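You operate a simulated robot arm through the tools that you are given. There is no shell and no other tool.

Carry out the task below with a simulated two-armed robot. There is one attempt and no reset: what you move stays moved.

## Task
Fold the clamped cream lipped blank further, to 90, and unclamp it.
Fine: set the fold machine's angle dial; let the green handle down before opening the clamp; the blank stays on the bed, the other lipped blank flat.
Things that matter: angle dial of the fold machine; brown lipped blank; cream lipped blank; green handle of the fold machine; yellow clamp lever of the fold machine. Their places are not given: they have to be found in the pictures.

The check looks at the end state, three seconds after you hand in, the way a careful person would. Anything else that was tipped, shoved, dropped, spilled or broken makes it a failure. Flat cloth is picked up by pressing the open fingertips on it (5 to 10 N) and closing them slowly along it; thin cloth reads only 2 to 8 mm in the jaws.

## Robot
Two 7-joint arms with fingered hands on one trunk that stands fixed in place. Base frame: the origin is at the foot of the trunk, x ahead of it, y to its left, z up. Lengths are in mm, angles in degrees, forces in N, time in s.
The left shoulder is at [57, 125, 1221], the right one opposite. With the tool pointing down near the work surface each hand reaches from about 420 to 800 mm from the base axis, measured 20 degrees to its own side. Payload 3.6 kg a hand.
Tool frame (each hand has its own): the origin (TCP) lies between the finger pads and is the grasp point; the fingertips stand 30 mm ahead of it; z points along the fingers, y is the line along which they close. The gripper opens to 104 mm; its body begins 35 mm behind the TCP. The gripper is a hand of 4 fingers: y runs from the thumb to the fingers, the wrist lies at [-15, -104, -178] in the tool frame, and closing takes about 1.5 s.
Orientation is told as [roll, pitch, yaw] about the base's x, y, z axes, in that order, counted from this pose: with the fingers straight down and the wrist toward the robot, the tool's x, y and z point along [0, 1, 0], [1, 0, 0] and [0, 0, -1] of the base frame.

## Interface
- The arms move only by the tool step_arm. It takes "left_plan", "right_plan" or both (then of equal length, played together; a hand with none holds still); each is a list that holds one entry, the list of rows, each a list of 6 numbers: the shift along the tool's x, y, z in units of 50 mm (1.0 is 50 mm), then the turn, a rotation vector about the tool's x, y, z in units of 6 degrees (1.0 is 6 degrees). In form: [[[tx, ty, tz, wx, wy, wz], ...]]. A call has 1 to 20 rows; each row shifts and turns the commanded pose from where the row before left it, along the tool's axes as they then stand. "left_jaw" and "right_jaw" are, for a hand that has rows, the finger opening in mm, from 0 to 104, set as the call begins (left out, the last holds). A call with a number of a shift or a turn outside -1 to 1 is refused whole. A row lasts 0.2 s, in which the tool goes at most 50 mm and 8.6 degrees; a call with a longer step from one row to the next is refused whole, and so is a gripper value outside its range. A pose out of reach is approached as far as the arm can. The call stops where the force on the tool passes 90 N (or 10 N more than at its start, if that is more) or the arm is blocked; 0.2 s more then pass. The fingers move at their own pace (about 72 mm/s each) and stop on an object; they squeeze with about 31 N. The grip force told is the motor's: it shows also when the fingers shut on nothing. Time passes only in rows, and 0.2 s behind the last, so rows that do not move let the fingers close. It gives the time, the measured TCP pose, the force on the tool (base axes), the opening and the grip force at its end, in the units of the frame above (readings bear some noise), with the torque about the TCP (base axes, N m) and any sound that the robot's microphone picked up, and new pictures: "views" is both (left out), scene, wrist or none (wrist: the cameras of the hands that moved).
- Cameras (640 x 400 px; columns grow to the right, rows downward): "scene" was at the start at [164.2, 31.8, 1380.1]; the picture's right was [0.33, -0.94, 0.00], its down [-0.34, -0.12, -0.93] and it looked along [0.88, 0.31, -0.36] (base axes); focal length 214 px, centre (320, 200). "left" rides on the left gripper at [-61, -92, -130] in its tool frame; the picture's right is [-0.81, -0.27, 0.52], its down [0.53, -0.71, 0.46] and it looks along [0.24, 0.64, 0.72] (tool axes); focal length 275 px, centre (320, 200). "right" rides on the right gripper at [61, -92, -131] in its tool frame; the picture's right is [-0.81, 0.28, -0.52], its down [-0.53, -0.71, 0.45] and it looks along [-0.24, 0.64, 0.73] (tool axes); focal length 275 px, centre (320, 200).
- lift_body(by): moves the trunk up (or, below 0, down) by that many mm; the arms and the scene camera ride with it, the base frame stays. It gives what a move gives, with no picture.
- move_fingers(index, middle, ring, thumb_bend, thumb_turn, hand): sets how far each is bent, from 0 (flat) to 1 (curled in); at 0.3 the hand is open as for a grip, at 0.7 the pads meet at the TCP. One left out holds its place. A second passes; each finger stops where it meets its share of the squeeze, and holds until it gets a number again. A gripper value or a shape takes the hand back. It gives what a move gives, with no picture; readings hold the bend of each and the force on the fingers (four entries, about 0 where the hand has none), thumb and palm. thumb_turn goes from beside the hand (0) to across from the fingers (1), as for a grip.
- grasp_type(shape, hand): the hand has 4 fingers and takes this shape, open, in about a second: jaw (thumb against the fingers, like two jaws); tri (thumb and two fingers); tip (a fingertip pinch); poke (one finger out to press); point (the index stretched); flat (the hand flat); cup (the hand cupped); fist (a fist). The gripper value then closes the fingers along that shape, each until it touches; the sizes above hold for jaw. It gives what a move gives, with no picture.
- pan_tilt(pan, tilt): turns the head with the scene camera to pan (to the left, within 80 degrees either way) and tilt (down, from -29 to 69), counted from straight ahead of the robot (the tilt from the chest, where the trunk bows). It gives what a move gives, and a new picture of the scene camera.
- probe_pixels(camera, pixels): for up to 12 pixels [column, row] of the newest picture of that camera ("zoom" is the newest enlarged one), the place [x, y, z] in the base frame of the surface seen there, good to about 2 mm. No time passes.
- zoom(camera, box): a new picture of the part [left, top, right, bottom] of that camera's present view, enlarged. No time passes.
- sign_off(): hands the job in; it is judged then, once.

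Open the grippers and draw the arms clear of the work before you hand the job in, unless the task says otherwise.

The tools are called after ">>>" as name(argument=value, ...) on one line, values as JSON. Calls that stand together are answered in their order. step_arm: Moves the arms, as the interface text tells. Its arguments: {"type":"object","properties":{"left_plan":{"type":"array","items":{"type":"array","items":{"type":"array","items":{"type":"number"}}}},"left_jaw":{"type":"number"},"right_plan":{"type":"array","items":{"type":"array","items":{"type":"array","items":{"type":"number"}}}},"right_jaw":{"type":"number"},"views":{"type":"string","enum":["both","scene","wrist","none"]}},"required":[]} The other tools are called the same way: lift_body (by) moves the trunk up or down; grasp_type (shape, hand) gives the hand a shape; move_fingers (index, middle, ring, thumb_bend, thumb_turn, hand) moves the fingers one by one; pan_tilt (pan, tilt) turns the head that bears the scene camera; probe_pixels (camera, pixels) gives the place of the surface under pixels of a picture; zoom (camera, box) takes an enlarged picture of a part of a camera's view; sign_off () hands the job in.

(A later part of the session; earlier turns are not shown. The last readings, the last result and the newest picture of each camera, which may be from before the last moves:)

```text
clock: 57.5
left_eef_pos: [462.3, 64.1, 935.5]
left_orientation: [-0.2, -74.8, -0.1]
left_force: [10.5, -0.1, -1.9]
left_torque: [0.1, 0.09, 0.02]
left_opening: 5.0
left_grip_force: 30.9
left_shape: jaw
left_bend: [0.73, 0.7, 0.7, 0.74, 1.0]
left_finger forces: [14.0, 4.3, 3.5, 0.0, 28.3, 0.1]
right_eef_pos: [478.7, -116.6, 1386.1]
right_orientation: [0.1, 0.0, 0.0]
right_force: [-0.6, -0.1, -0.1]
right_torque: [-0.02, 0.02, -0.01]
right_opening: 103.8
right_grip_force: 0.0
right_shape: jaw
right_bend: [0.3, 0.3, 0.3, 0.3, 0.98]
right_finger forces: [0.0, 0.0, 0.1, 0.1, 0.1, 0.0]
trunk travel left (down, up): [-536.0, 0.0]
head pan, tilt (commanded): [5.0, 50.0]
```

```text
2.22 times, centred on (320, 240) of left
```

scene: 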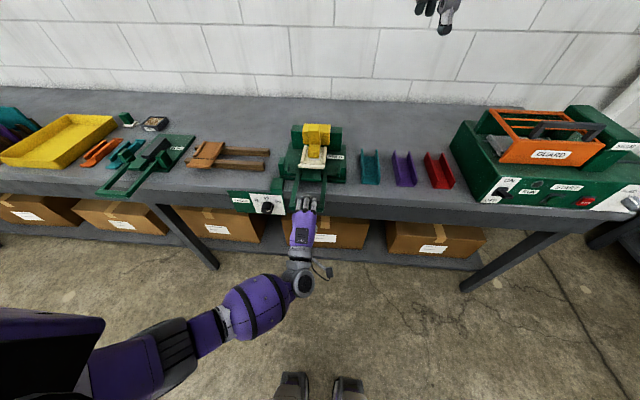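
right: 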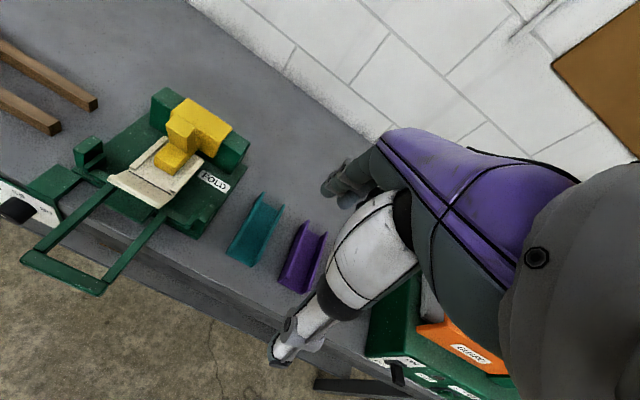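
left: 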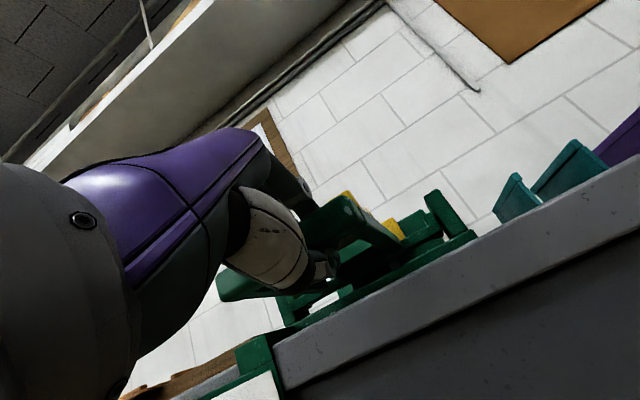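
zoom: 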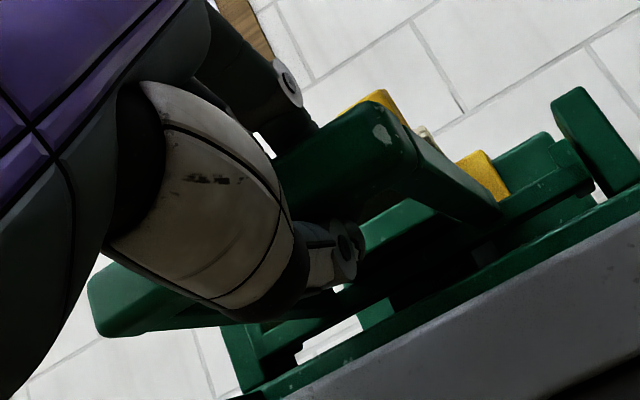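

The bar is enclosed by fingers and thumb. I relax the ring to 12 mm so nothing is strained, then lift along the arc about the hinge for the first 22.5°.

>>> step_arm(left_plan=[[[0, 0, 0, 0, 0, 0], [0, 0, 0, 0, 0, 0], [0, 0.255, -0.081, 0.75, 0, 0], [0, 0.255, -0.081, 0.75, 0, 0], [0, 0.255, -0.081, 0.75, 0, 0], [0, 0.255, -0.081, 0.75, 0, 0], [0, 0.255, -0.081, 0.75, 0, 0], [0, 0, 0, 0, 0, 0]]], left_jaw=12, views="both")

>>> zoom(camera="scene", box=[250, 115, 370, 215])

```text
clock: 59.3
left_eef_pos: [466.9, 64.4, 1001.0]
left_orientation: [-0.1, -52.5, -0.1]
left_force: [-2.8, -1.1, -1.7]
left_torque: [0.0, 0.0, -0.01]
left_opening: 12.6
left_grip_force: 0.1
left_shape: jaw
left_bend: [0.72, 0.63, 0.62, 0.72, 1.0]
left_finger forces: [0.1, 0.1, 0.0, 0.1, 2.8, 0.1]
right_eef_pos: [476.4, -115.6, 1386.9]
right_orientation: [0.0, -0.1, 0.0]
right_force: [0.2, -0.1, -0.4]
right_torque: [-0.01, -0.01, 0.01]
right_opening: 103.7
right_grip_force: 0.1
right_shape: jaw
right_bend: [0.3, 0.3, 0.3, 0.3, 0.98]
right_finger forces: [0.1, 0.0, 0.1, 0.0, 0.0, 0.1]
trunk travel left (down, up): [-536.0, 0.0]
head pan, tilt (commanded): [5.0, 50.0]
```

scene: 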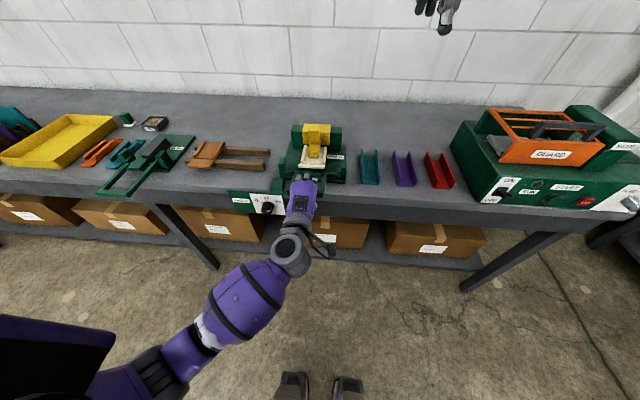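
left: 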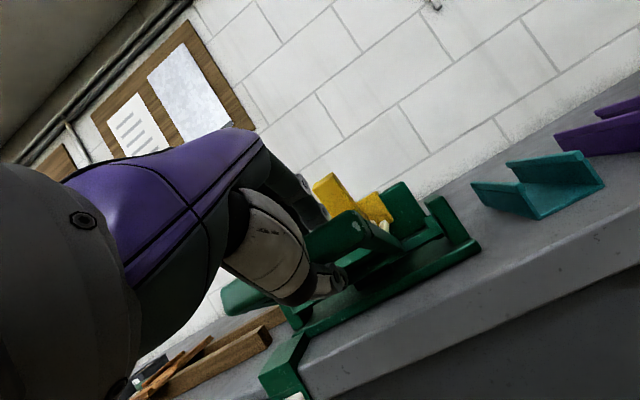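

```text
4.00 times, centred on (310, 165) of scene
```

zoom: 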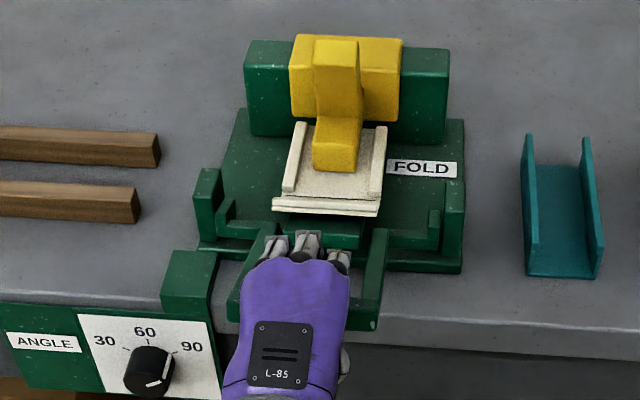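

The handle rises smoothly with about 3 N. I continue the arc another 36°.

>>> step_arm(left_plan=[[[0, 0.255, -0.081, 0.75, 0, 0], [0, 0.255, -0.081, 0.75, 0, 0], [0, 0.255, -0.081, 0.75, 0, 0], [0, 0.255, -0.081, 0.75, 0, 0], [0, 0.255, -0.081, 0.75, 0, 0], [0, 0.255, -0.081, 0.75, 0, 0], [0, 0.255, -0.081, 0.75, 0, 0], [0, 0.255, -0.081, 0.75, 0, 0], [0, 0, 0, 0, 0, 0]]], left_jaw=12, views="both")

>>> zoom(camera="scene", box=[250, 95, 370, 195])

```text
clock: 61.3
left_eef_pos: [532.2, 65.1, 1088.4]
left_orientation: [-0.1, -16.4, -0.2]
left_force: [-2.3, -0.2, -0.1]
left_torque: [0.01, 0.02, -0.01]
left_opening: 12.7
left_grip_force: 0.2
left_shape: jaw
left_bend: [0.72, 0.63, 0.62, 0.72, 1.0]
left_finger forces: [0.1, 0.1, 0.2, 0.1, 2.3, 0.0]
right_eef_pos: [476.1, -116.2, 1387.5]
right_orientation: [-0.1, -0.1, 0.0]
right_force: [0.2, 0.1, 0.7]
right_torque: [-0.03, -0.01, 0.02]
right_opening: 103.6
right_grip_force: 0.1
right_shape: jaw
right_bend: [0.3, 0.3, 0.3, 0.3, 0.98]
right_finger forces: [0.1, 0.0, 0.1, 0.1, 0.0, 0.0]
trunk travel left (down, up): [-536.0, 0.0]
head pan, tilt (commanded): [5.0, 50.0]
```

scene: 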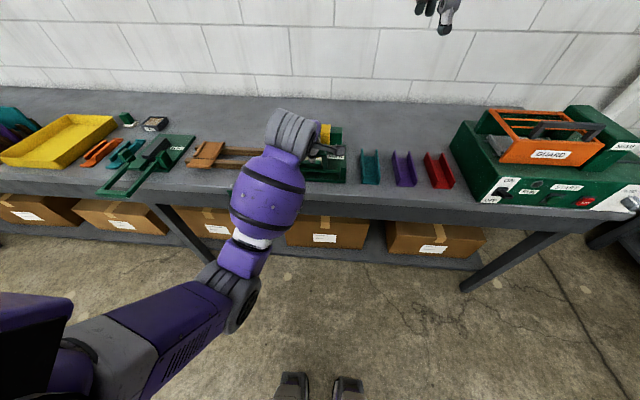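
left: 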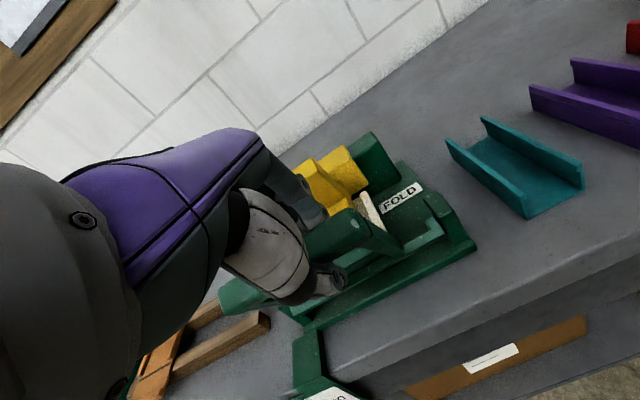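

```text
4.00 times, centred on (310, 145) of scene
```

zoom: 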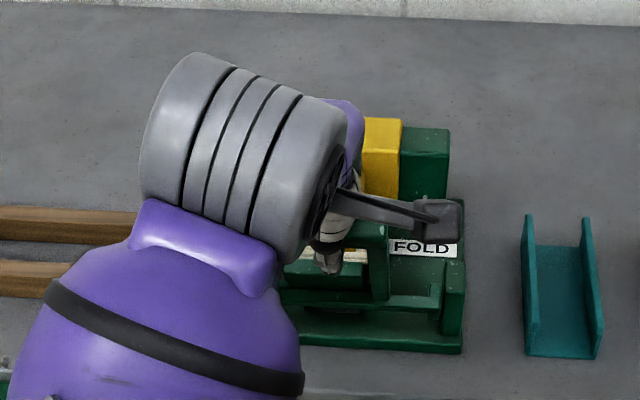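

The flap is being pushed up and the force is only about 2 N. I continue the arc to about 81°.

>>> step_arm(left_plan=[[[0, 0.255, -0.081, 0.75, 0, 0], [0, 0.255, -0.081, 0.75, 0, 0], [0, 0.255, -0.081, 0.75, 0, 0], [0, 0.255, -0.081, 0.75, 0, 0], [0, 0.255, -0.081, 0.75, 0, 0], [0, 0, 0, 0, 0, 0]]], left_jaw=12, views="both")

```text
clock: 62.7
left_eef_pos: [590.6, 64.8, 1114.6]
left_orientation: [0.0, 6.1, -0.2]
left_force: [-1.5, 0.5, 0.0]
left_torque: [0.0, 0.02, 0.0]
left_opening: 12.4
left_grip_force: 0.1
left_shape: jaw
left_bend: [0.72, 0.63, 0.62, 0.72, 1.0]
left_finger forces: [0.1, 0.0, 0.1, 0.1, 1.8, 0.0]
right_eef_pos: [476.2, -114.3, 1386.2]
right_orientation: [0.1, -0.1, 0.1]
right_force: [-0.2, -0.5, 0.1]
right_torque: [0.0, -0.03, 0.0]
right_opening: 103.7
right_grip_force: 0.1
right_shape: jaw
right_bend: [0.3, 0.3, 0.3, 0.3, 0.98]
right_finger forces: [0.0, 0.1, 0.1, 0.0, 0.0, 0.0]
trunk travel left (down, up): [-536.0, 0.0]
head pan, tilt (commanded): [5.0, 50.0]
```

scene: 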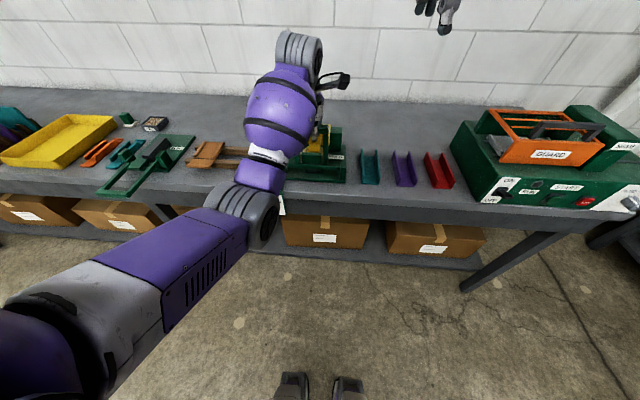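
left: 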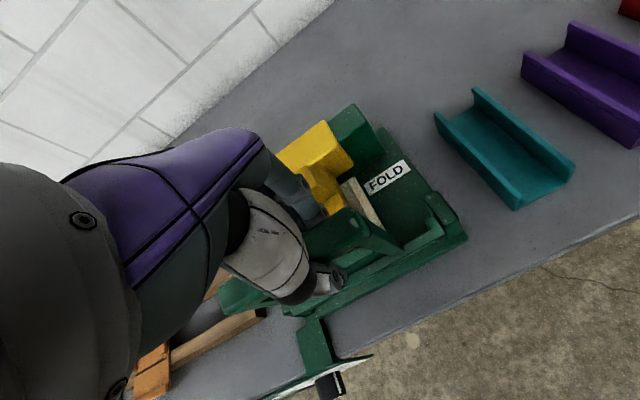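

Near 81° now. I go on in 3° steps to 90° and watch for the stop.

>>> step_arm(left_plan=[[[0, 0.17, -0.056, 0.5, 0, 0], [0, 0.17, -0.056, 0.5, 0, 0], [0, 0.17, -0.056, 0.5, 0, 0], [0, 0, 0, 0, 0, 0], [0, 0, 0, 0, 0, 0]]], left_jaw=12, views="both")

>>> zoom(camera="left", box=[240, 90, 480, 320])

```text
clock: 63.9
left_eef_pos: [618.1, 65.9, 1120.0]
left_orientation: [-0.1, 15.0, -0.2]
left_force: [-1.6, -0.6, -1.5]
left_torque: [0.01, -0.04, 0.01]
left_opening: 12.5
left_grip_force: 0.1
left_shape: jaw
left_bend: [0.72, 0.63, 0.62, 0.72, 1.0]
left_finger forces: [0.0, 0.0, 0.0, 0.0, 1.5, 0.0]
right_eef_pos: [476.9, -116.4, 1386.7]
right_orientation: [0.0, -0.1, -0.1]
right_force: [-1.0, 0.1, -0.6]
right_torque: [0.02, 0.01, 0.0]
right_opening: 103.5
right_grip_force: 0.0
right_shape: jaw
right_bend: [0.3, 0.3, 0.3, 0.3, 0.98]
right_finger forces: [0.0, 0.0, 0.0, 0.0, 0.0, 0.1]
trunk travel left (down, up): [-536.0, 0.0]
head pan, tilt (commanded): [5.0, 50.0]
```

scene: 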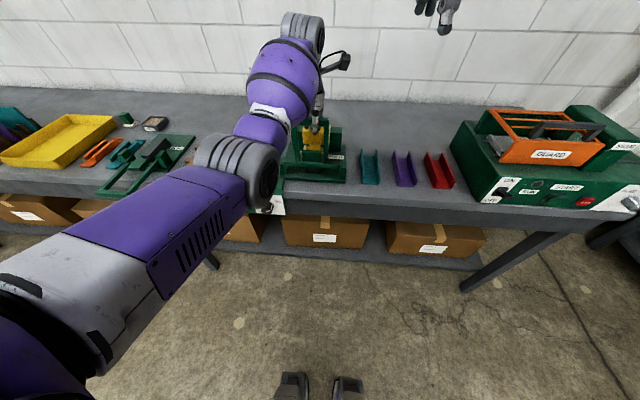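
left: 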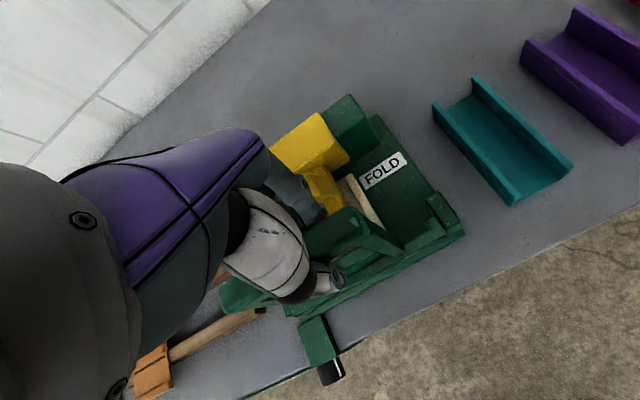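

```text
1.74 times, centred on (360, 205) of left
```

zoom: 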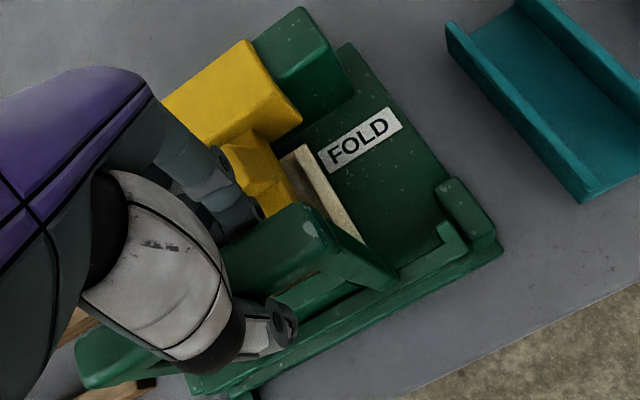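

No stop felt yet. I probe the bar and right handle arm in the zoomed left view to compute the handle's true angle.

>>> probe_pixels(camera="zoom", pixels=[[310, 225], [290, 215], [330, 245], [360, 265], [385, 285], [270, 250], [290, 270], [320, 285], [360, 235], [330, 200], [440, 235], [450, 190]])

```text
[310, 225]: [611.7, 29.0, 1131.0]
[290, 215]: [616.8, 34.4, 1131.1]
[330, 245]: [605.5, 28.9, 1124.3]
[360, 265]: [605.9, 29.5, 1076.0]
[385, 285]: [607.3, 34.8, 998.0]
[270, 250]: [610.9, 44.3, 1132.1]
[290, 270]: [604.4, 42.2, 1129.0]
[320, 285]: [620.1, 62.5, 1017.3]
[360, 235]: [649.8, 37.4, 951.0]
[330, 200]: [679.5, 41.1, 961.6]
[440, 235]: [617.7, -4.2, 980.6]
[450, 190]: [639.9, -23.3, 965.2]
```

The handle's arm is within about 1° of vertical (x 607→606 from z 998→1076). I press gently 3° further to make sure it seats on the 90 stop.

>>> step_arm(left_plan=[[[0, 0.085, -0.029, 0.25, 0, 0], [0, 0.085, -0.029, 0.25, 0, 0], [0, 0, 0, 0, 0, 0], [0, 0, 0, 0, 0, 0]]], left_jaw=12, views="wrist")

```text
clock: 64.9
left_eef_pos: [624.3, 64.4, 1119.2]
left_orientation: [0.0, 18.3, -0.2]
left_force: [-11.0, 0.0, -4.6]
left_torque: [0.02, -0.25, -0.01]
left_opening: 13.6
left_grip_force: 0.0
left_shape: jaw
left_bend: [0.72, 0.63, 0.62, 0.69, 1.0]
left_finger forces: [0.1, 0.0, 0.0, 0.1, 9.7, 0.0]
right_eef_pos: [474.5, -114.1, 1386.8]
right_orientation: [0.1, 0.0, 0.0]
right_force: [0.0, -0.1, -1.2]
right_torque: [0.01, 0.03, -0.02]
right_opening: 103.6
right_grip_force: 0.1
right_shape: jaw
right_bend: [0.3, 0.3, 0.3, 0.3, 0.98]
right_finger forces: [0.0, 0.0, 0.0, 0.0, 0.0, 0.1]
trunk travel left (down, up): [-536.0, 0.0]
head pan, tilt (commanded): [5.0, 50.0]
```

left: 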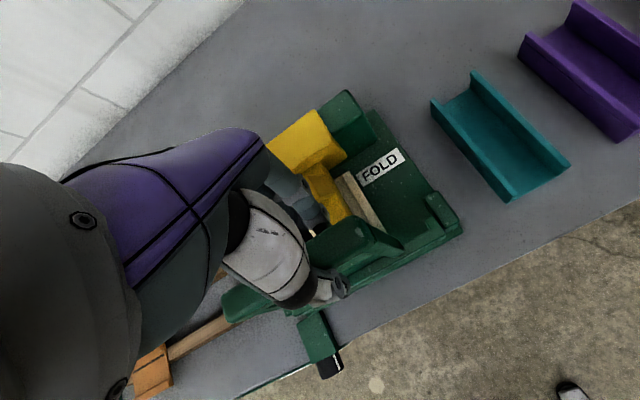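

The force rose to 11 N: the handle is on the 90 stop. I hold it briefly there, then lower it back along the arc.

>>> step_arm(left_plan=[[[0, 0, 0, 0, 0, 0], [0, 0, 0, 0, 0, 0], [0, -0.166, 0.065, -0.5, 0, 0], [0, -0.248, 0.101, -0.75, 0, 0], [0, -0.248, 0.101, -0.75, 0, 0], [0, -0.248, 0.101, -0.75, 0, 0], [0, -0.248, 0.101, -0.75, 0, 0], [0, -0.248, 0.101, -0.75, 0, 0], [0, -0.248, 0.101, -0.75, 0, 0], [0, 0, 0, 0, 0, 0]]], left_jaw=12, views="both")

>>> zoom(camera="left", box=[240, 90, 480, 320])

```text
clock: 67.1
left_eef_pos: [541.7, 64.4, 1093.7]
left_orientation: [0.0, -11.9, -0.2]
left_force: [1.0, 0.8, 0.2]
left_torque: [0.0, 0.02, 0.02]
left_opening: 12.0
left_grip_force: 0.0
left_shape: jaw
left_bend: [0.72, 0.63, 0.62, 0.73, 1.0]
left_finger forces: [0.7, 0.0, 0.0, 0.1, 0.1, 0.1]
right_eef_pos: [478.0, -115.7, 1386.4]
right_orientation: [0.1, -0.1, 0.1]
right_force: [-0.4, -0.8, -0.2]
right_torque: [0.02, -0.02, -0.01]
right_opening: 103.6
right_grip_force: 0.1
right_shape: jaw
right_bend: [0.3, 0.3, 0.3, 0.3, 0.98]
right_finger forces: [0.0, 0.0, 0.0, 0.1, 0.0, 0.0]
trunk travel left (down, up): [-536.0, 0.0]
head pan, tilt (commanded): [5.0, 50.0]
```

scene: 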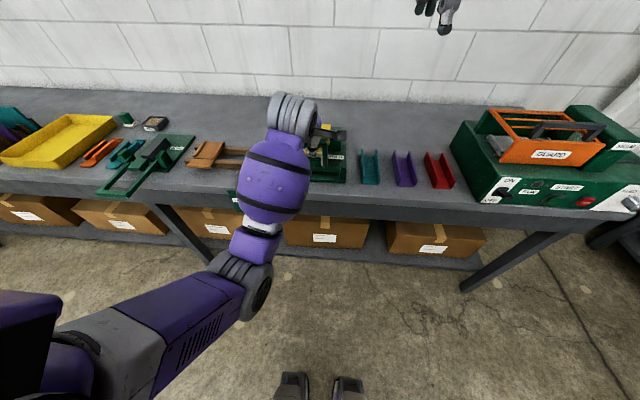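
left: 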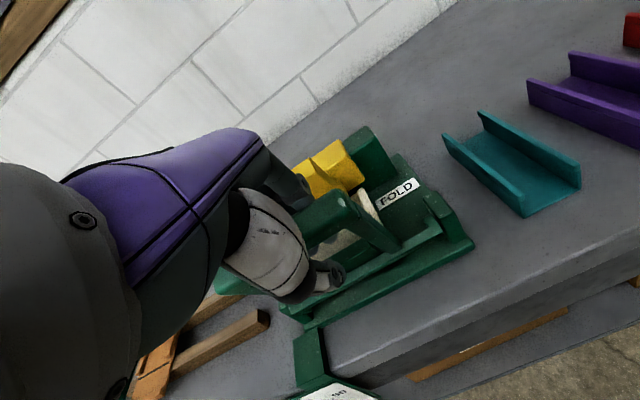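

```text
1.74 times, centred on (360, 205) of left
```

zoom: 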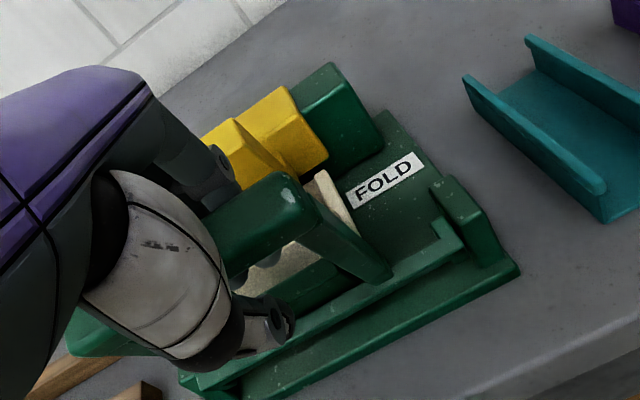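

The flap stands up on its own behind the handle while the handle comes down with the fingers. I lower the remaining 63° to rest.

>>> step_arm(left_plan=[[[0, -0.248, 0.101, -0.75, 0, 0], [0, -0.248, 0.101, -0.75, 0, 0], [0, -0.248, 0.101, -0.75, 0, 0], [0, -0.248, 0.101, -0.75, 0, 0], [0, -0.248, 0.101, -0.75, 0, 0], [0, -0.248, 0.101, -0.75, 0, 0], [0, -0.248, 0.101, -0.75, 0, 0], [0, -0.248, 0.101, -0.75, 0, 0], [0, -0.248, 0.101, -0.75, 0, 0], [0, -0.248, 0.101, -0.75, 0, 0], [0, -0.248, 0.101, -0.75, 0, 0], [0, -0.248, 0.101, -0.75, 0, 0], [0, 0, 0, 0, 0, 0]]], left_jaw=12, views="both")

>>> zoom(camera="scene", box=[250, 115, 370, 215])

```text
clock: 69.0
left_eef_pos: [477.0, 104.2, 998.5]
left_orientation: [15.3, -50.3, -13.8]
left_force: [-2.6, -16.3, 0.7]
left_torque: [-0.1, -0.01, -0.5]
left_opening: 12.2
left_grip_force: 0.0
left_shape: jaw
left_bend: [0.72, 0.63, 0.61, 0.73, 1.0]
left_finger forces: [0.0, 16.6, 0.5, 0.0, 0.1, 0.0]
right_eef_pos: [477.3, -118.0, 1386.3]
right_orientation: [0.0, -0.1, 0.0]
right_force: [-0.2, -0.1, -0.3]
right_torque: [-0.04, -0.02, -0.02]
right_opening: 103.7
right_grip_force: 0.1
right_shape: jaw
right_bend: [0.3, 0.3, 0.3, 0.3, 0.98]
right_finger forces: [0.0, 0.0, 0.0, 0.1, 0.1, 0.0]
trunk travel left (down, up): [-536.0, 0.0]
head pan, tilt (commanded): [5.0, 50.0]
stopped in row 9 (left hand): the arm was blocked; the commanded pose is now the measured one
```

scene: 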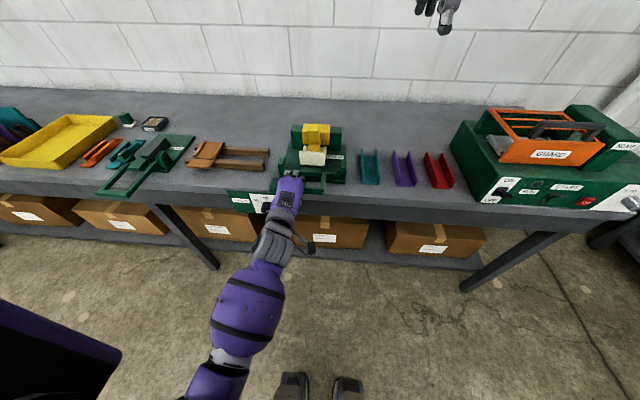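
left: 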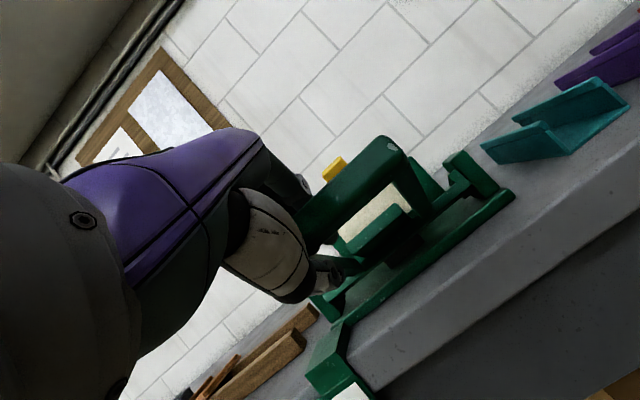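

```text
4.00 times, centred on (310, 165) of scene
```

zoom: 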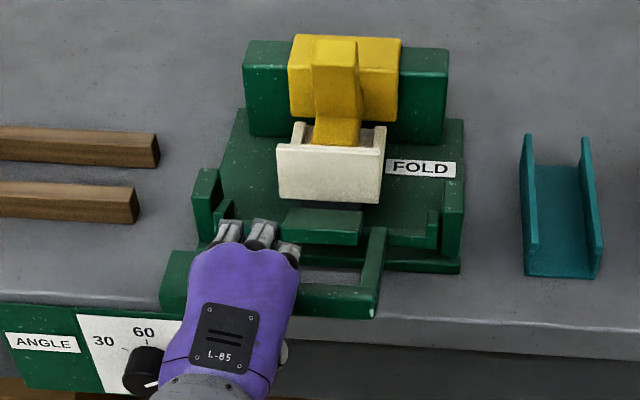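

The arm hit its joint limit again and drifted sideways (middle finger pushing 16 N on the handle's left arm), with the handle at roughly 25° and the flap standing at 90. I open the fingers and withdraw back along the tool axis, then will press the handle down from above.

>>> step_arm(left_plan=[[[0, 0, 0, 0, 0, 0], [0, 0, 0, 0, 0, 0], [0, 0, 0, 0, 0, 0], [0, 0, 0, 0, 0, 0], [0, 0, 0, 0, 0, 0], [0, 0, 0, 0, 0, 0]]], left_jaw=100, views="both")

>>> zoom(camera="scene", box=[250, 115, 370, 215])

```text
clock: 70.4
left_eef_pos: [477.3, 106.5, 1000.7]
left_orientation: [15.4, -50.2, -13.4]
left_force: [0.0, -0.9, 0.1]
left_torque: [0.02, 0.01, 0.02]
left_opening: 99.4
left_grip_force: 0.0
left_shape: jaw
left_bend: [0.31, 0.31, 0.3, 0.31, 0.98]
left_finger forces: [0.0, 0.0, 0.0, 0.0, 0.0, 0.0]
right_eef_pos: [476.3, -116.0, 1385.5]
right_orientation: [-0.1, -0.1, 0.0]
right_force: [1.1, 0.4, -1.0]
right_torque: [0.03, -0.03, -0.05]
right_opening: 103.7
right_grip_force: 0.0
right_shape: jaw
right_bend: [0.3, 0.3, 0.3, 0.3, 0.98]
right_finger forces: [0.0, 0.1, 0.0, 0.0, 0.0, 0.0]
trunk travel left (down, up): [-536.0, 0.0]
head pan, tilt (commanded): [5.0, 50.0]
```

scene: 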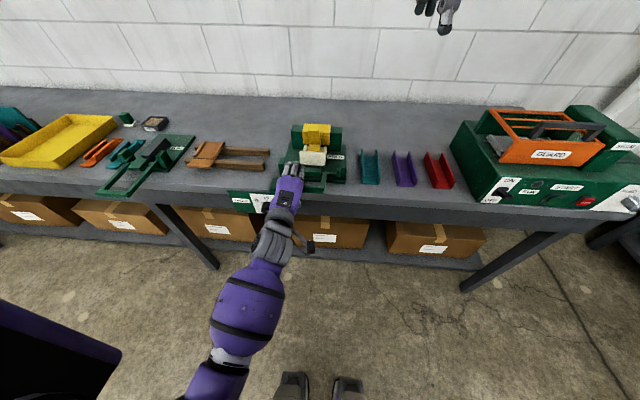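
left: 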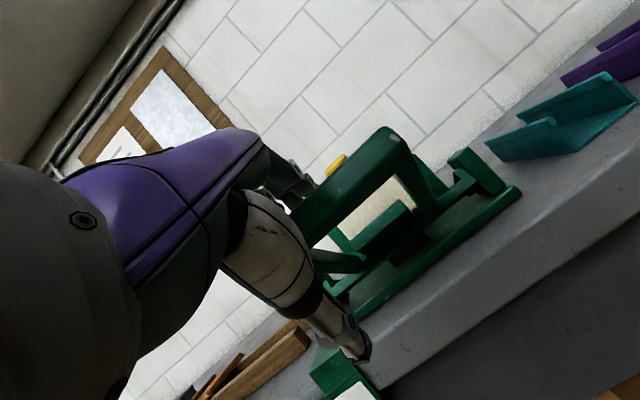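

```text
4.00 times, centred on (310, 165) of scene
```

zoom: 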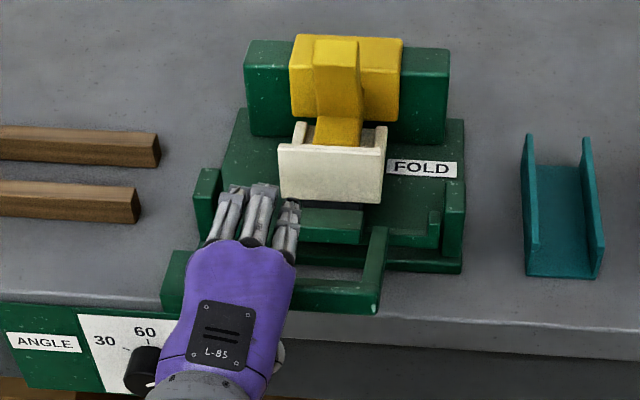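

The handle stays where it is by friction. I withdraw the open hand straight back along its axis.

>>> step_arm(left_plan=[[[0, 0, -0.4, 0, 0, 0], [0, 0, -0.4, 0, 0, 0], [0, 0, -0.4, 0, 0, 0], [0, 0, 0, 0, 0, 0]]], left_jaw=104, views="both")

```text
clock: 71.4
left_eef_pos: [436.6, 114.5, 1041.2]
left_orientation: [18.1, -50.9, -14.8]
left_force: [0.3, 0.4, -0.1]
left_torque: [-0.03, -0.02, 0.03]
left_opening: 103.5
left_grip_force: 0.0
left_shape: jaw
left_bend: [0.3, 0.3, 0.3, 0.3, 0.98]
left_finger forces: [0.0, 0.0, 0.1, 0.0, 0.1, 0.0]
right_eef_pos: [476.1, -116.5, 1386.3]
right_orientation: [0.0, -0.1, 0.0]
right_force: [0.0, 0.1, 0.6]
right_torque: [-0.03, 0.0, 0.02]
right_opening: 103.8
right_grip_force: 0.1
right_shape: jaw
right_bend: [0.3, 0.3, 0.3, 0.3, 0.98]
right_finger forces: [0.1, 0.0, 0.0, 0.0, 0.0, 0.0]
trunk travel left (down, up): [-536.0, 0.0]
head pan, tilt (commanded): [5.0, 50.0]
```

scene: 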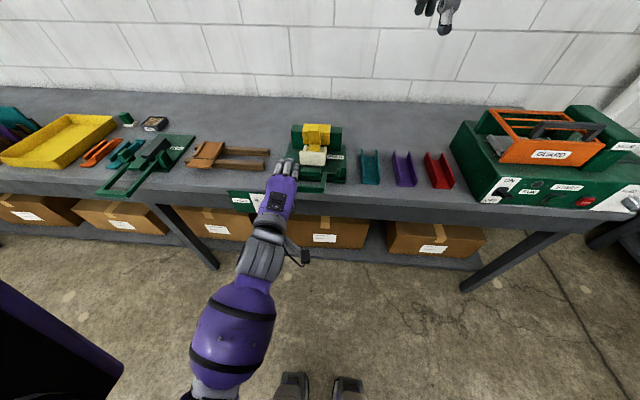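
left: 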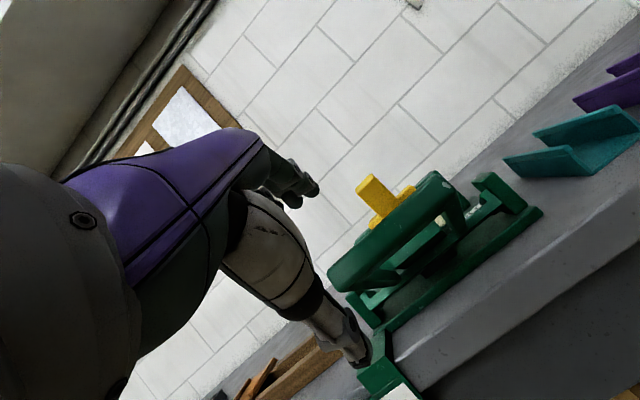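

Clear of the bar. I return the hand to fingers-down, rising about 60 mm, to press the handle down from above.

>>> step_arm(left_plan=[[[0.08, 0.35, -0.28, 0, -1, 0], [0.08, 0.35, -0.28, 0, -1, 0], [0.04, 0.35, -0.28, 0, -1, 0], [0, 0, 0, 0.94, 0, 0], [0, 0, 0, 0.94, 0, 0], [0, 0, 0, 0.94, 0, 0], [0, 0, 0, 0.94, 0, 0], [0, 0, 0, 0.94, 0, 0], [0, 0, 0, 0.94, 0, 0], [0, 0, 0, 0.94, 0, 0], [0, 0, 0, 0.94, 0, 0], [0, 0, 0, 0.94, 0, 0], [0, 0, 0, 0, 0, -0.82], [0, 0, 0, 0, 0, -0.82], [0, 0, 0, 0, 0, -0.82], [0, 0, 0, 0, 0, 0]]], left_jaw=0, views="both")

```text
clock: 74.8
left_eef_pos: [431.1, 105.3, 1104.5]
left_orientation: [-1.7, 0.8, -0.7]
left_force: [1.0, 0.5, -0.1]
left_torque: [0.01, -0.01, 0.03]
left_opening: 0.2
left_grip_force: 30.9
left_shape: jaw
left_bend: [0.7, 0.7, 0.7, 0.47, 1.0]
left_finger forces: [0.0, 0.0, 0.1, 0.1, 0.1, 0.0]
right_eef_pos: [477.2, -116.3, 1386.6]
right_orientation: [0.0, 0.0, -0.1]
right_force: [1.2, -0.9, -0.1]
right_torque: [-0.03, 0.01, 0.02]
right_opening: 103.7
right_grip_force: 0.1
right_shape: jaw
right_bend: [0.3, 0.3, 0.3, 0.3, 0.98]
right_finger forces: [0.0, 0.1, 0.0, 0.0, 0.1, 0.0]
trunk travel left (down, up): [-536.0, 0.0]
head pan, tilt (commanded): [5.0, 50.0]
```

scene: 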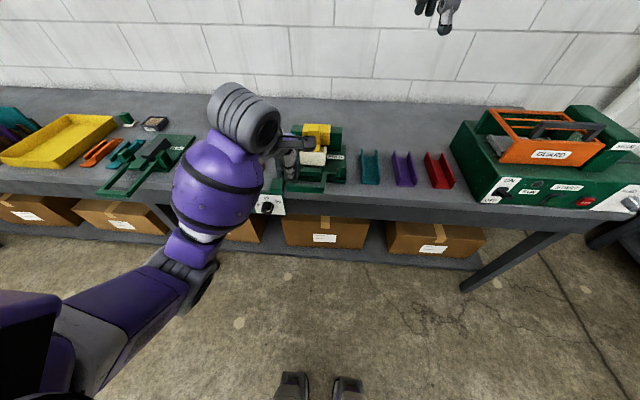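
left: 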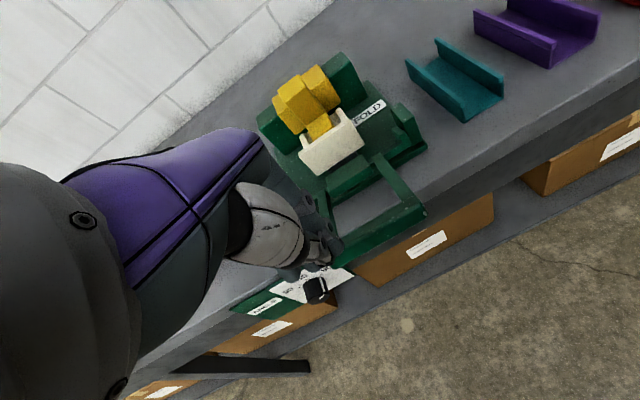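

The hand is closed, pointing down at (431,105,1104). I probe the handle bar and the folded flap in the left view.

>>> probe_pixels(camera="left", pixels=[[385, 228], [415, 212], [350, 248], [392, 180], [330, 150], [345, 168], [310, 155], [330, 175], [350, 185], [400, 125], [320, 125], [300, 90]])

>>> zoom(camera="left", box=[240, 50, 440, 280])

```text
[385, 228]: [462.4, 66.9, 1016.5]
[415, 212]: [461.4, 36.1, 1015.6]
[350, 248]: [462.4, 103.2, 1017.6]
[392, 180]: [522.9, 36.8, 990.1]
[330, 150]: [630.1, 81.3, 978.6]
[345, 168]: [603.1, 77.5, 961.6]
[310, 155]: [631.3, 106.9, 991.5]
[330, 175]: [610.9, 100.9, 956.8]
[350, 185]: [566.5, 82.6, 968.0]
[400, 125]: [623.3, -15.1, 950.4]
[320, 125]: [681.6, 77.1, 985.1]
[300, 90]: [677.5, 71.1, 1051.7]
```

```text
1.74 times, centred on (340, 165) of left
```

zoom: 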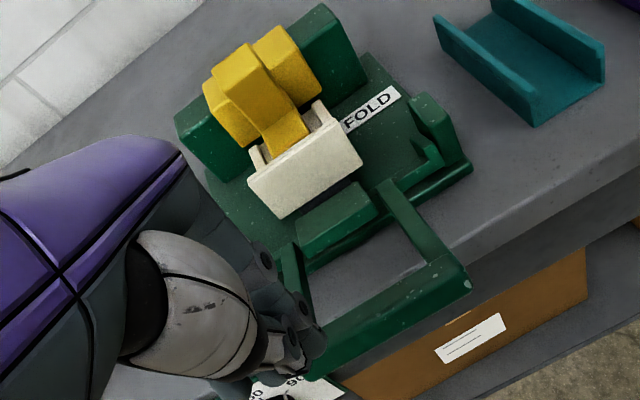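

The bar top is at z≈1016 (handle about 25°), and the flap stands vertical at x≈630. I move the closed hand over the bar (x≈466, y≈80) and push it down, stopping first at TCP z≈1005.

>>> step_arm(left_plan=[[[-0.25, 0.35, 0, 0, 0, 0], [-0.25, 0.35, 0, 0, 0, 0], [0, 0, 0.5, 0, 0, 0], [0, 0, 0.5, 0, 0, 0], [0, 0, 0.5, 0, 0, 0], [0, 0, 0.5, 0, 0, 0], [0, 0, 0, 0, 0, 0]]], left_jaw=0, views="both")

>>> zoom(camera="left", box=[240, 50, 440, 280])

```text
clock: 76.4
left_eef_pos: [465.1, 76.1, 1004.0]
left_orientation: [-1.6, 0.8, -0.8]
left_force: [0.1, -0.7, -0.1]
left_torque: [0.0, -0.03, 0.04]
left_opening: 0.0
left_grip_force: 30.8
left_shape: jaw
left_bend: [0.7, 0.7, 0.7, 0.47, 1.0]
left_finger forces: [0.0, 0.0, 0.1, 0.1, 0.1, 0.0]
right_eef_pos: [475.3, -115.7, 1386.3]
right_orientation: [0.0, -0.2, 0.1]
right_force: [-0.2, -0.4, -0.4]
right_torque: [-0.02, 0.0, 0.02]
right_opening: 103.8
right_grip_force: 0.1
right_shape: jaw
right_bend: [0.3, 0.3, 0.3, 0.3, 0.98]
right_finger forces: [0.1, 0.0, 0.0, 0.1, 0.1, 0.0]
trunk travel left (down, up): [-536.0, 0.0]
head pan, tilt (commanded): [5.0, 50.0]
```

scene: 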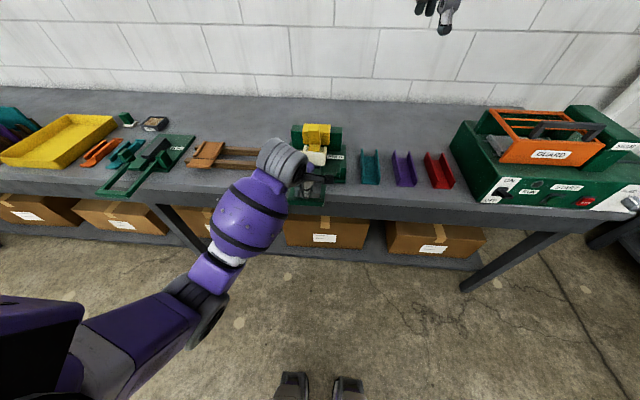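
left: 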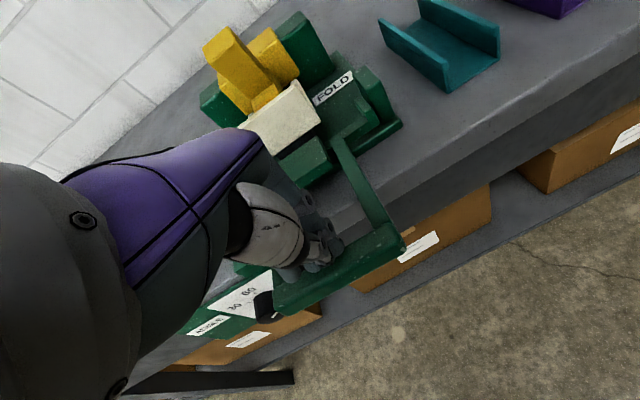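

```text
1.74 times, centred on (340, 165) of left
```

zoom: 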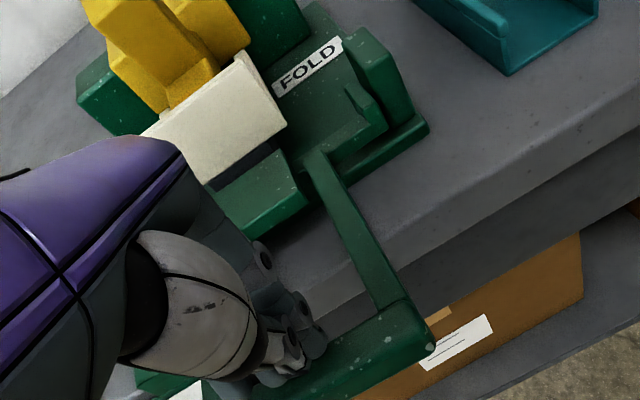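

The handle is being pushed down (no significant force yet). I continue downward in smaller steps.

>>> step_arm(left_plan=[[[0, -0.05, 0.2, 0, 0, 0], [0, 0, 0.2, 0, 0, 0], [0, 0, 0, 0, 0, 0], [0, 0, 0, 0, 0, 0]]], left_jaw=0, views="wrist")

>>> probe_pixels(camera="left", pixels=[[385, 240], [395, 235], [360, 180], [345, 145], [380, 250]])

```text
clock: 77.4
left_eef_pos: [461.6, 76.4, 984.7]
left_orientation: [-1.6, 0.9, -0.8]
left_force: [-0.3, 0.3, 0.2]
left_torque: [0.04, -0.04, 0.02]
left_opening: 0.0
left_grip_force: 31.0
left_shape: jaw
left_bend: [0.7, 0.7, 0.7, 0.47, 1.0]
left_finger forces: [0.0, 0.1, 0.0, 0.1, 0.0, 0.0]
right_eef_pos: [477.7, -114.9, 1386.4]
right_orientation: [0.0, -0.1, 0.0]
right_force: [0.7, 0.2, 0.1]
right_torque: [0.03, 0.01, -0.04]
right_opening: 103.7
right_grip_force: 0.1
right_shape: jaw
right_bend: [0.3, 0.3, 0.3, 0.3, 0.98]
right_finger forces: [0.0, 0.0, 0.0, 0.0, 0.0, 0.0]
trunk travel left (down, up): [-536.0, 0.0]
head pan, tilt (commanded): [5.0, 50.0]
```

left: 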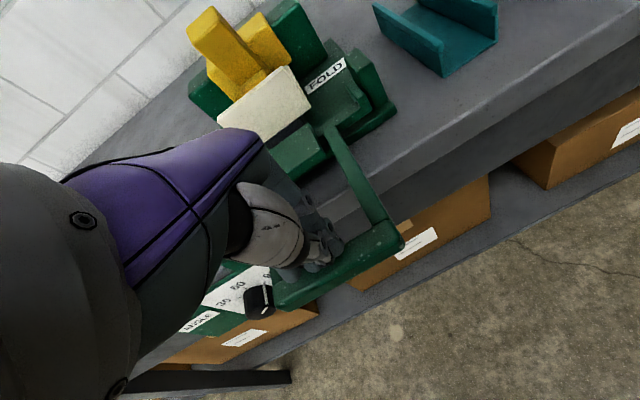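

```text
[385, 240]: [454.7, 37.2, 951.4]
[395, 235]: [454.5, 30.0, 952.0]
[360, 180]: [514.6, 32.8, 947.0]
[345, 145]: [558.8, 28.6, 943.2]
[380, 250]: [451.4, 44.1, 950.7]
```

Bar top is at z≈951, nearly its rest height of 946. I push 8 mm more and watch the force.

>>> step_arm(left_plan=[[[0, 0, 0.1, 0, 0, 0], [0, 0, 0.07, 0, 0, 0], [0, 0, 0, 0, 0, 0], [0, 0, 0, 0, 0, 0]]], left_jaw=0, views="wrist")

>>> probe_pixels(camera="left", pixels=[[385, 240], [395, 235], [360, 180], [345, 145], [380, 250], [320, 140]])

```text
clock: 78.4
left_eef_pos: [461.8, 75.9, 977.2]
left_orientation: [-1.6, 0.8, -0.8]
left_force: [3.2, 0.7, 7.1]
left_torque: [0.08, -0.06, -0.03]
left_opening: 0.0
left_grip_force: 31.0
left_shape: jaw
left_bend: [0.7, 0.7, 0.7, 0.47, 1.0]
left_finger forces: [0.0, 0.0, 0.1, 0.0, 0.1, 0.0]
right_eef_pos: [477.4, -115.1, 1387.1]
right_orientation: [0.0, -0.1, 0.0]
right_force: [0.3, -0.3, 0.0]
right_torque: [-0.03, -0.01, -0.01]
right_opening: 103.7
right_grip_force: 0.1
right_shape: jaw
right_bend: [0.3, 0.3, 0.3, 0.3, 0.98]
right_finger forces: [0.0, 0.0, 0.0, 0.1, 0.0, 0.0]
trunk travel left (down, up): [-536.0, 0.0]
head pan, tilt (commanded): [5.0, 50.0]
```

left: 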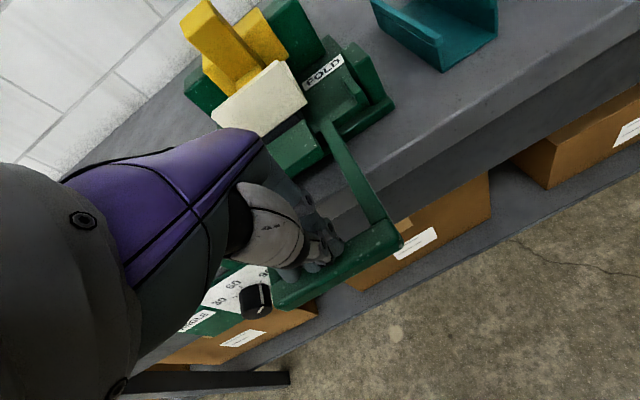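

```text
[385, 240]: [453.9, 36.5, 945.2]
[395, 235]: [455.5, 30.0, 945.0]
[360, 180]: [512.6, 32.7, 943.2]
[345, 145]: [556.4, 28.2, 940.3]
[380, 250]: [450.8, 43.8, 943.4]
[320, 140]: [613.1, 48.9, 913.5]
```

Force is 7 N and the bar top is back at z≈945: the handle is fully down. Next I raise the hand, pitch it to about -70 (fingers forward) and move toward the yellow lever, staying high above the folded flap.

>>> step_arm(left_plan=[[[0, 0, -1, 0, 0, 0], [0, 0, -1, 0, 0, 0], [0, 0, -1, 0, 0, 0], [0, 0, 0, -0.972, 0, 0], [0, 0, 0, -0.972, 0, 0], [0, 0, 0, -0.972, 0, 0], [0, 0, 0, -0.972, 0, 0], [0, 0, 0, -0.972, 0, 0], [0, 0, 0, -0.972, 0, 0], [0, 0, 0, -0.972, 0, 0], [0, 0, 0, -0.972, 0, 0], [0, 0, 0, -0.972, 0, 0], [0, 0, 0, -0.972, 0, 0], [0, 0, 0, -0.972, 0, 0], [0, 0, 0, -0.972, 0, 0], [0, 0, 0, 0, 0, 0]]], left_jaw=0, views="both")

>>> zoom(camera="scene", box=[250, 115, 370, 215])

```text
clock: 81.7
left_eef_pos: [465.1, 106.4, 1117.8]
left_orientation: [22.8, -68.3, -22.9]
left_force: [-0.1, 0.9, -1.3]
left_torque: [-0.02, 0.0, 0.01]
left_opening: 0.0
left_grip_force: 31.5
left_shape: jaw
left_bend: [0.7, 0.7, 0.7, 0.47, 1.0]
left_finger forces: [0.1, 0.0, 0.1, 0.0, 0.0, 0.1]
right_eef_pos: [476.1, -115.9, 1385.9]
right_orientation: [0.0, 0.0, 0.0]
right_force: [0.7, 0.6, 0.5]
right_torque: [0.02, 0.01, 0.0]
right_opening: 103.7
right_grip_force: 0.0
right_shape: jaw
right_bend: [0.3, 0.3, 0.3, 0.3, 0.98]
right_finger forces: [0.1, 0.1, 0.0, 0.1, 0.0, 0.0]
trunk travel left (down, up): [-536.0, 0.0]
head pan, tilt (commanded): [5.0, 50.0]
stopped in row 16 (left hand): the arm was blocked; the commanded pose is now the measured one
```

scene: 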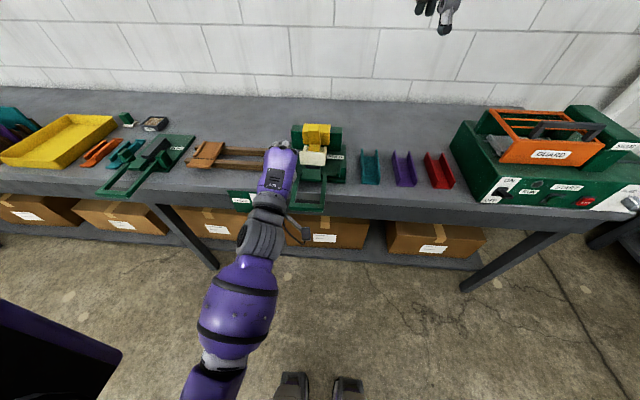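
left: 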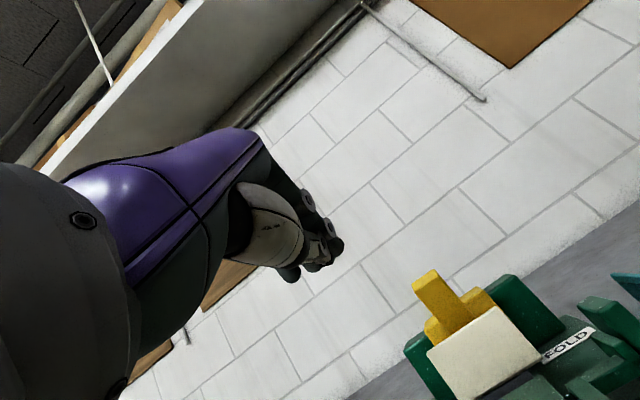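

```text
4.00 times, centred on (310, 165) of scene
```

zoom: 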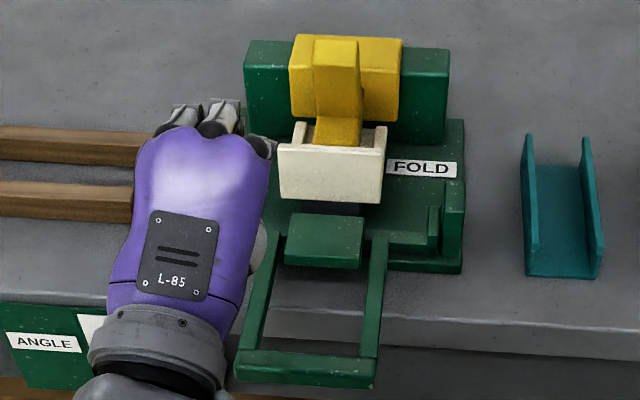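

The arm blocked again near pitch -68 and drifted left; the handle is down and the flap stands at 90. I use pitch -45 instead: undo the drift and move forward over the machine to about (600,76,1118).

>>> step_arm(left_plan=[[[0, 0, 0, 0, -0.95, 0], [0, 0, 0, 0, -0.95, 0], [0, 0, 0, 0, -0.95, 0], [0, 0, 0, 0, -0.95, 0], [0, 0, 0, 0.97, 0, 0], [0, 0, 0, 0.97, 0, 0], [0, 0, 0, 0.97, 0, 0], [0, 0, 0, 0.97, 0, 0], [0, 0, 0, 0, 0.675, -0.675], [0, 0, 0, 0, 0.675, -0.675], [0, 0, 0, 0, 0.675, -0.675], [0, 0, 0, 0, 0.675, -0.675], [-0.15, 0.48, 0.46, 0, 0, 0], [-0.15, 0.48, 0.46, 0, 0, 0], [-0.15, 0.48, 0.46, 0, 0, 0], [-0.15, 0.48, 0.46, 0, 0, 0], [0, 0, 0, 0, 0, 0]]], left_jaw=0, views="both")

```text
clock: 85.3
left_eef_pos: [599.3, 77.6, 1120.5]
left_orientation: [-0.2, -45.0, 0.1]
left_force: [0.4, -0.3, -0.5]
left_torque: [0.02, 0.0, -0.01]
left_opening: 0.0
left_grip_force: 30.6
left_shape: jaw
left_bend: [0.7, 0.7, 0.7, 0.48, 1.0]
left_finger forces: [0.0, 0.0, 0.0, 0.0, 0.1, 0.1]
right_eef_pos: [476.4, -115.5, 1386.2]
right_orientation: [0.0, -0.1, 0.0]
right_force: [0.8, 0.2, -0.3]
right_torque: [0.02, -0.01, 0.0]
right_opening: 103.7
right_grip_force: 0.0
right_shape: jaw
right_bend: [0.3, 0.3, 0.3, 0.3, 0.98]
right_finger forces: [0.1, 0.0, 0.1, 0.1, 0.0, 0.0]
trunk travel left (down, up): [-536.0, 0.0]
head pan, tilt (commanded): [5.0, 50.0]
```

scene: 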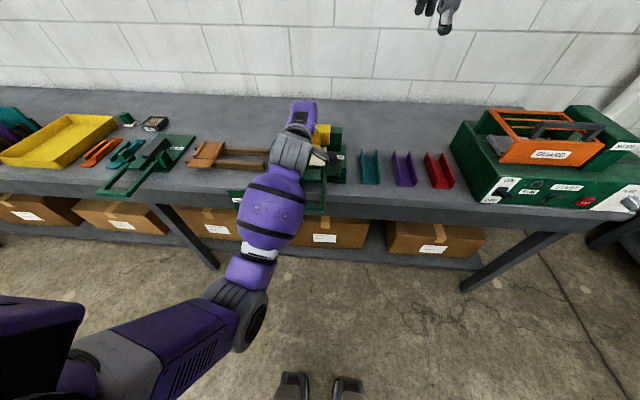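
left: 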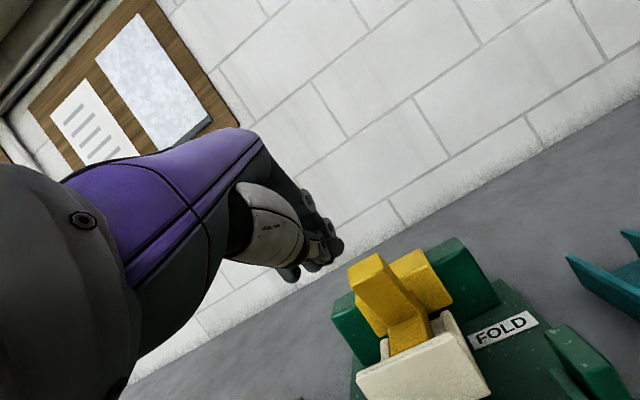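

The pose is exact (599,78,1120, pitch -45). I probe my own fingertip surfaces and the lever post so I know where contact will happen.

>>> probe_pixels(camera="left", pixels=[[338, 244], [325, 225], [325, 250], [308, 198], [292, 272], [310, 265], [370, 275], [385, 320], [365, 262], [400, 350], [425, 390], [420, 345]])

>>> zoom(camera="left", box=[230, 160, 530, 400])

```text
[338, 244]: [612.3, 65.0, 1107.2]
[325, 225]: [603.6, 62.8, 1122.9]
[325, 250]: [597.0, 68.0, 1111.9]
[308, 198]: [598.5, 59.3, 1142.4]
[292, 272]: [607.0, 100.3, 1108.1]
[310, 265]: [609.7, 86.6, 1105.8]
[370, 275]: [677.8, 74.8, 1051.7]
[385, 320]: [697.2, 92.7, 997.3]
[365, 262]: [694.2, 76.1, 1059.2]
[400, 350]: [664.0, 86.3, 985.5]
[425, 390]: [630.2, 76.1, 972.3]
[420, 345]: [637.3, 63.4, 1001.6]
```

```text
1.67 times, centred on (380, 280) of left
```

zoom: 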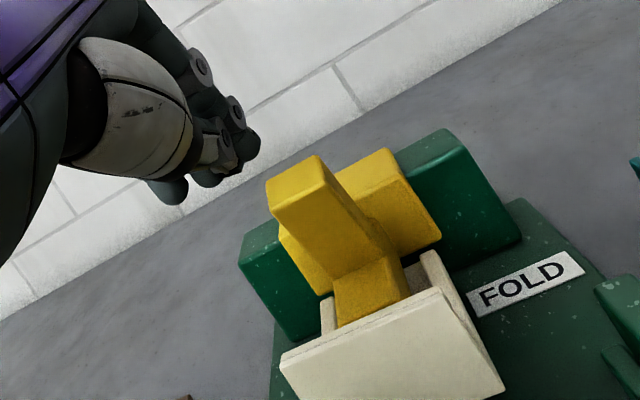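

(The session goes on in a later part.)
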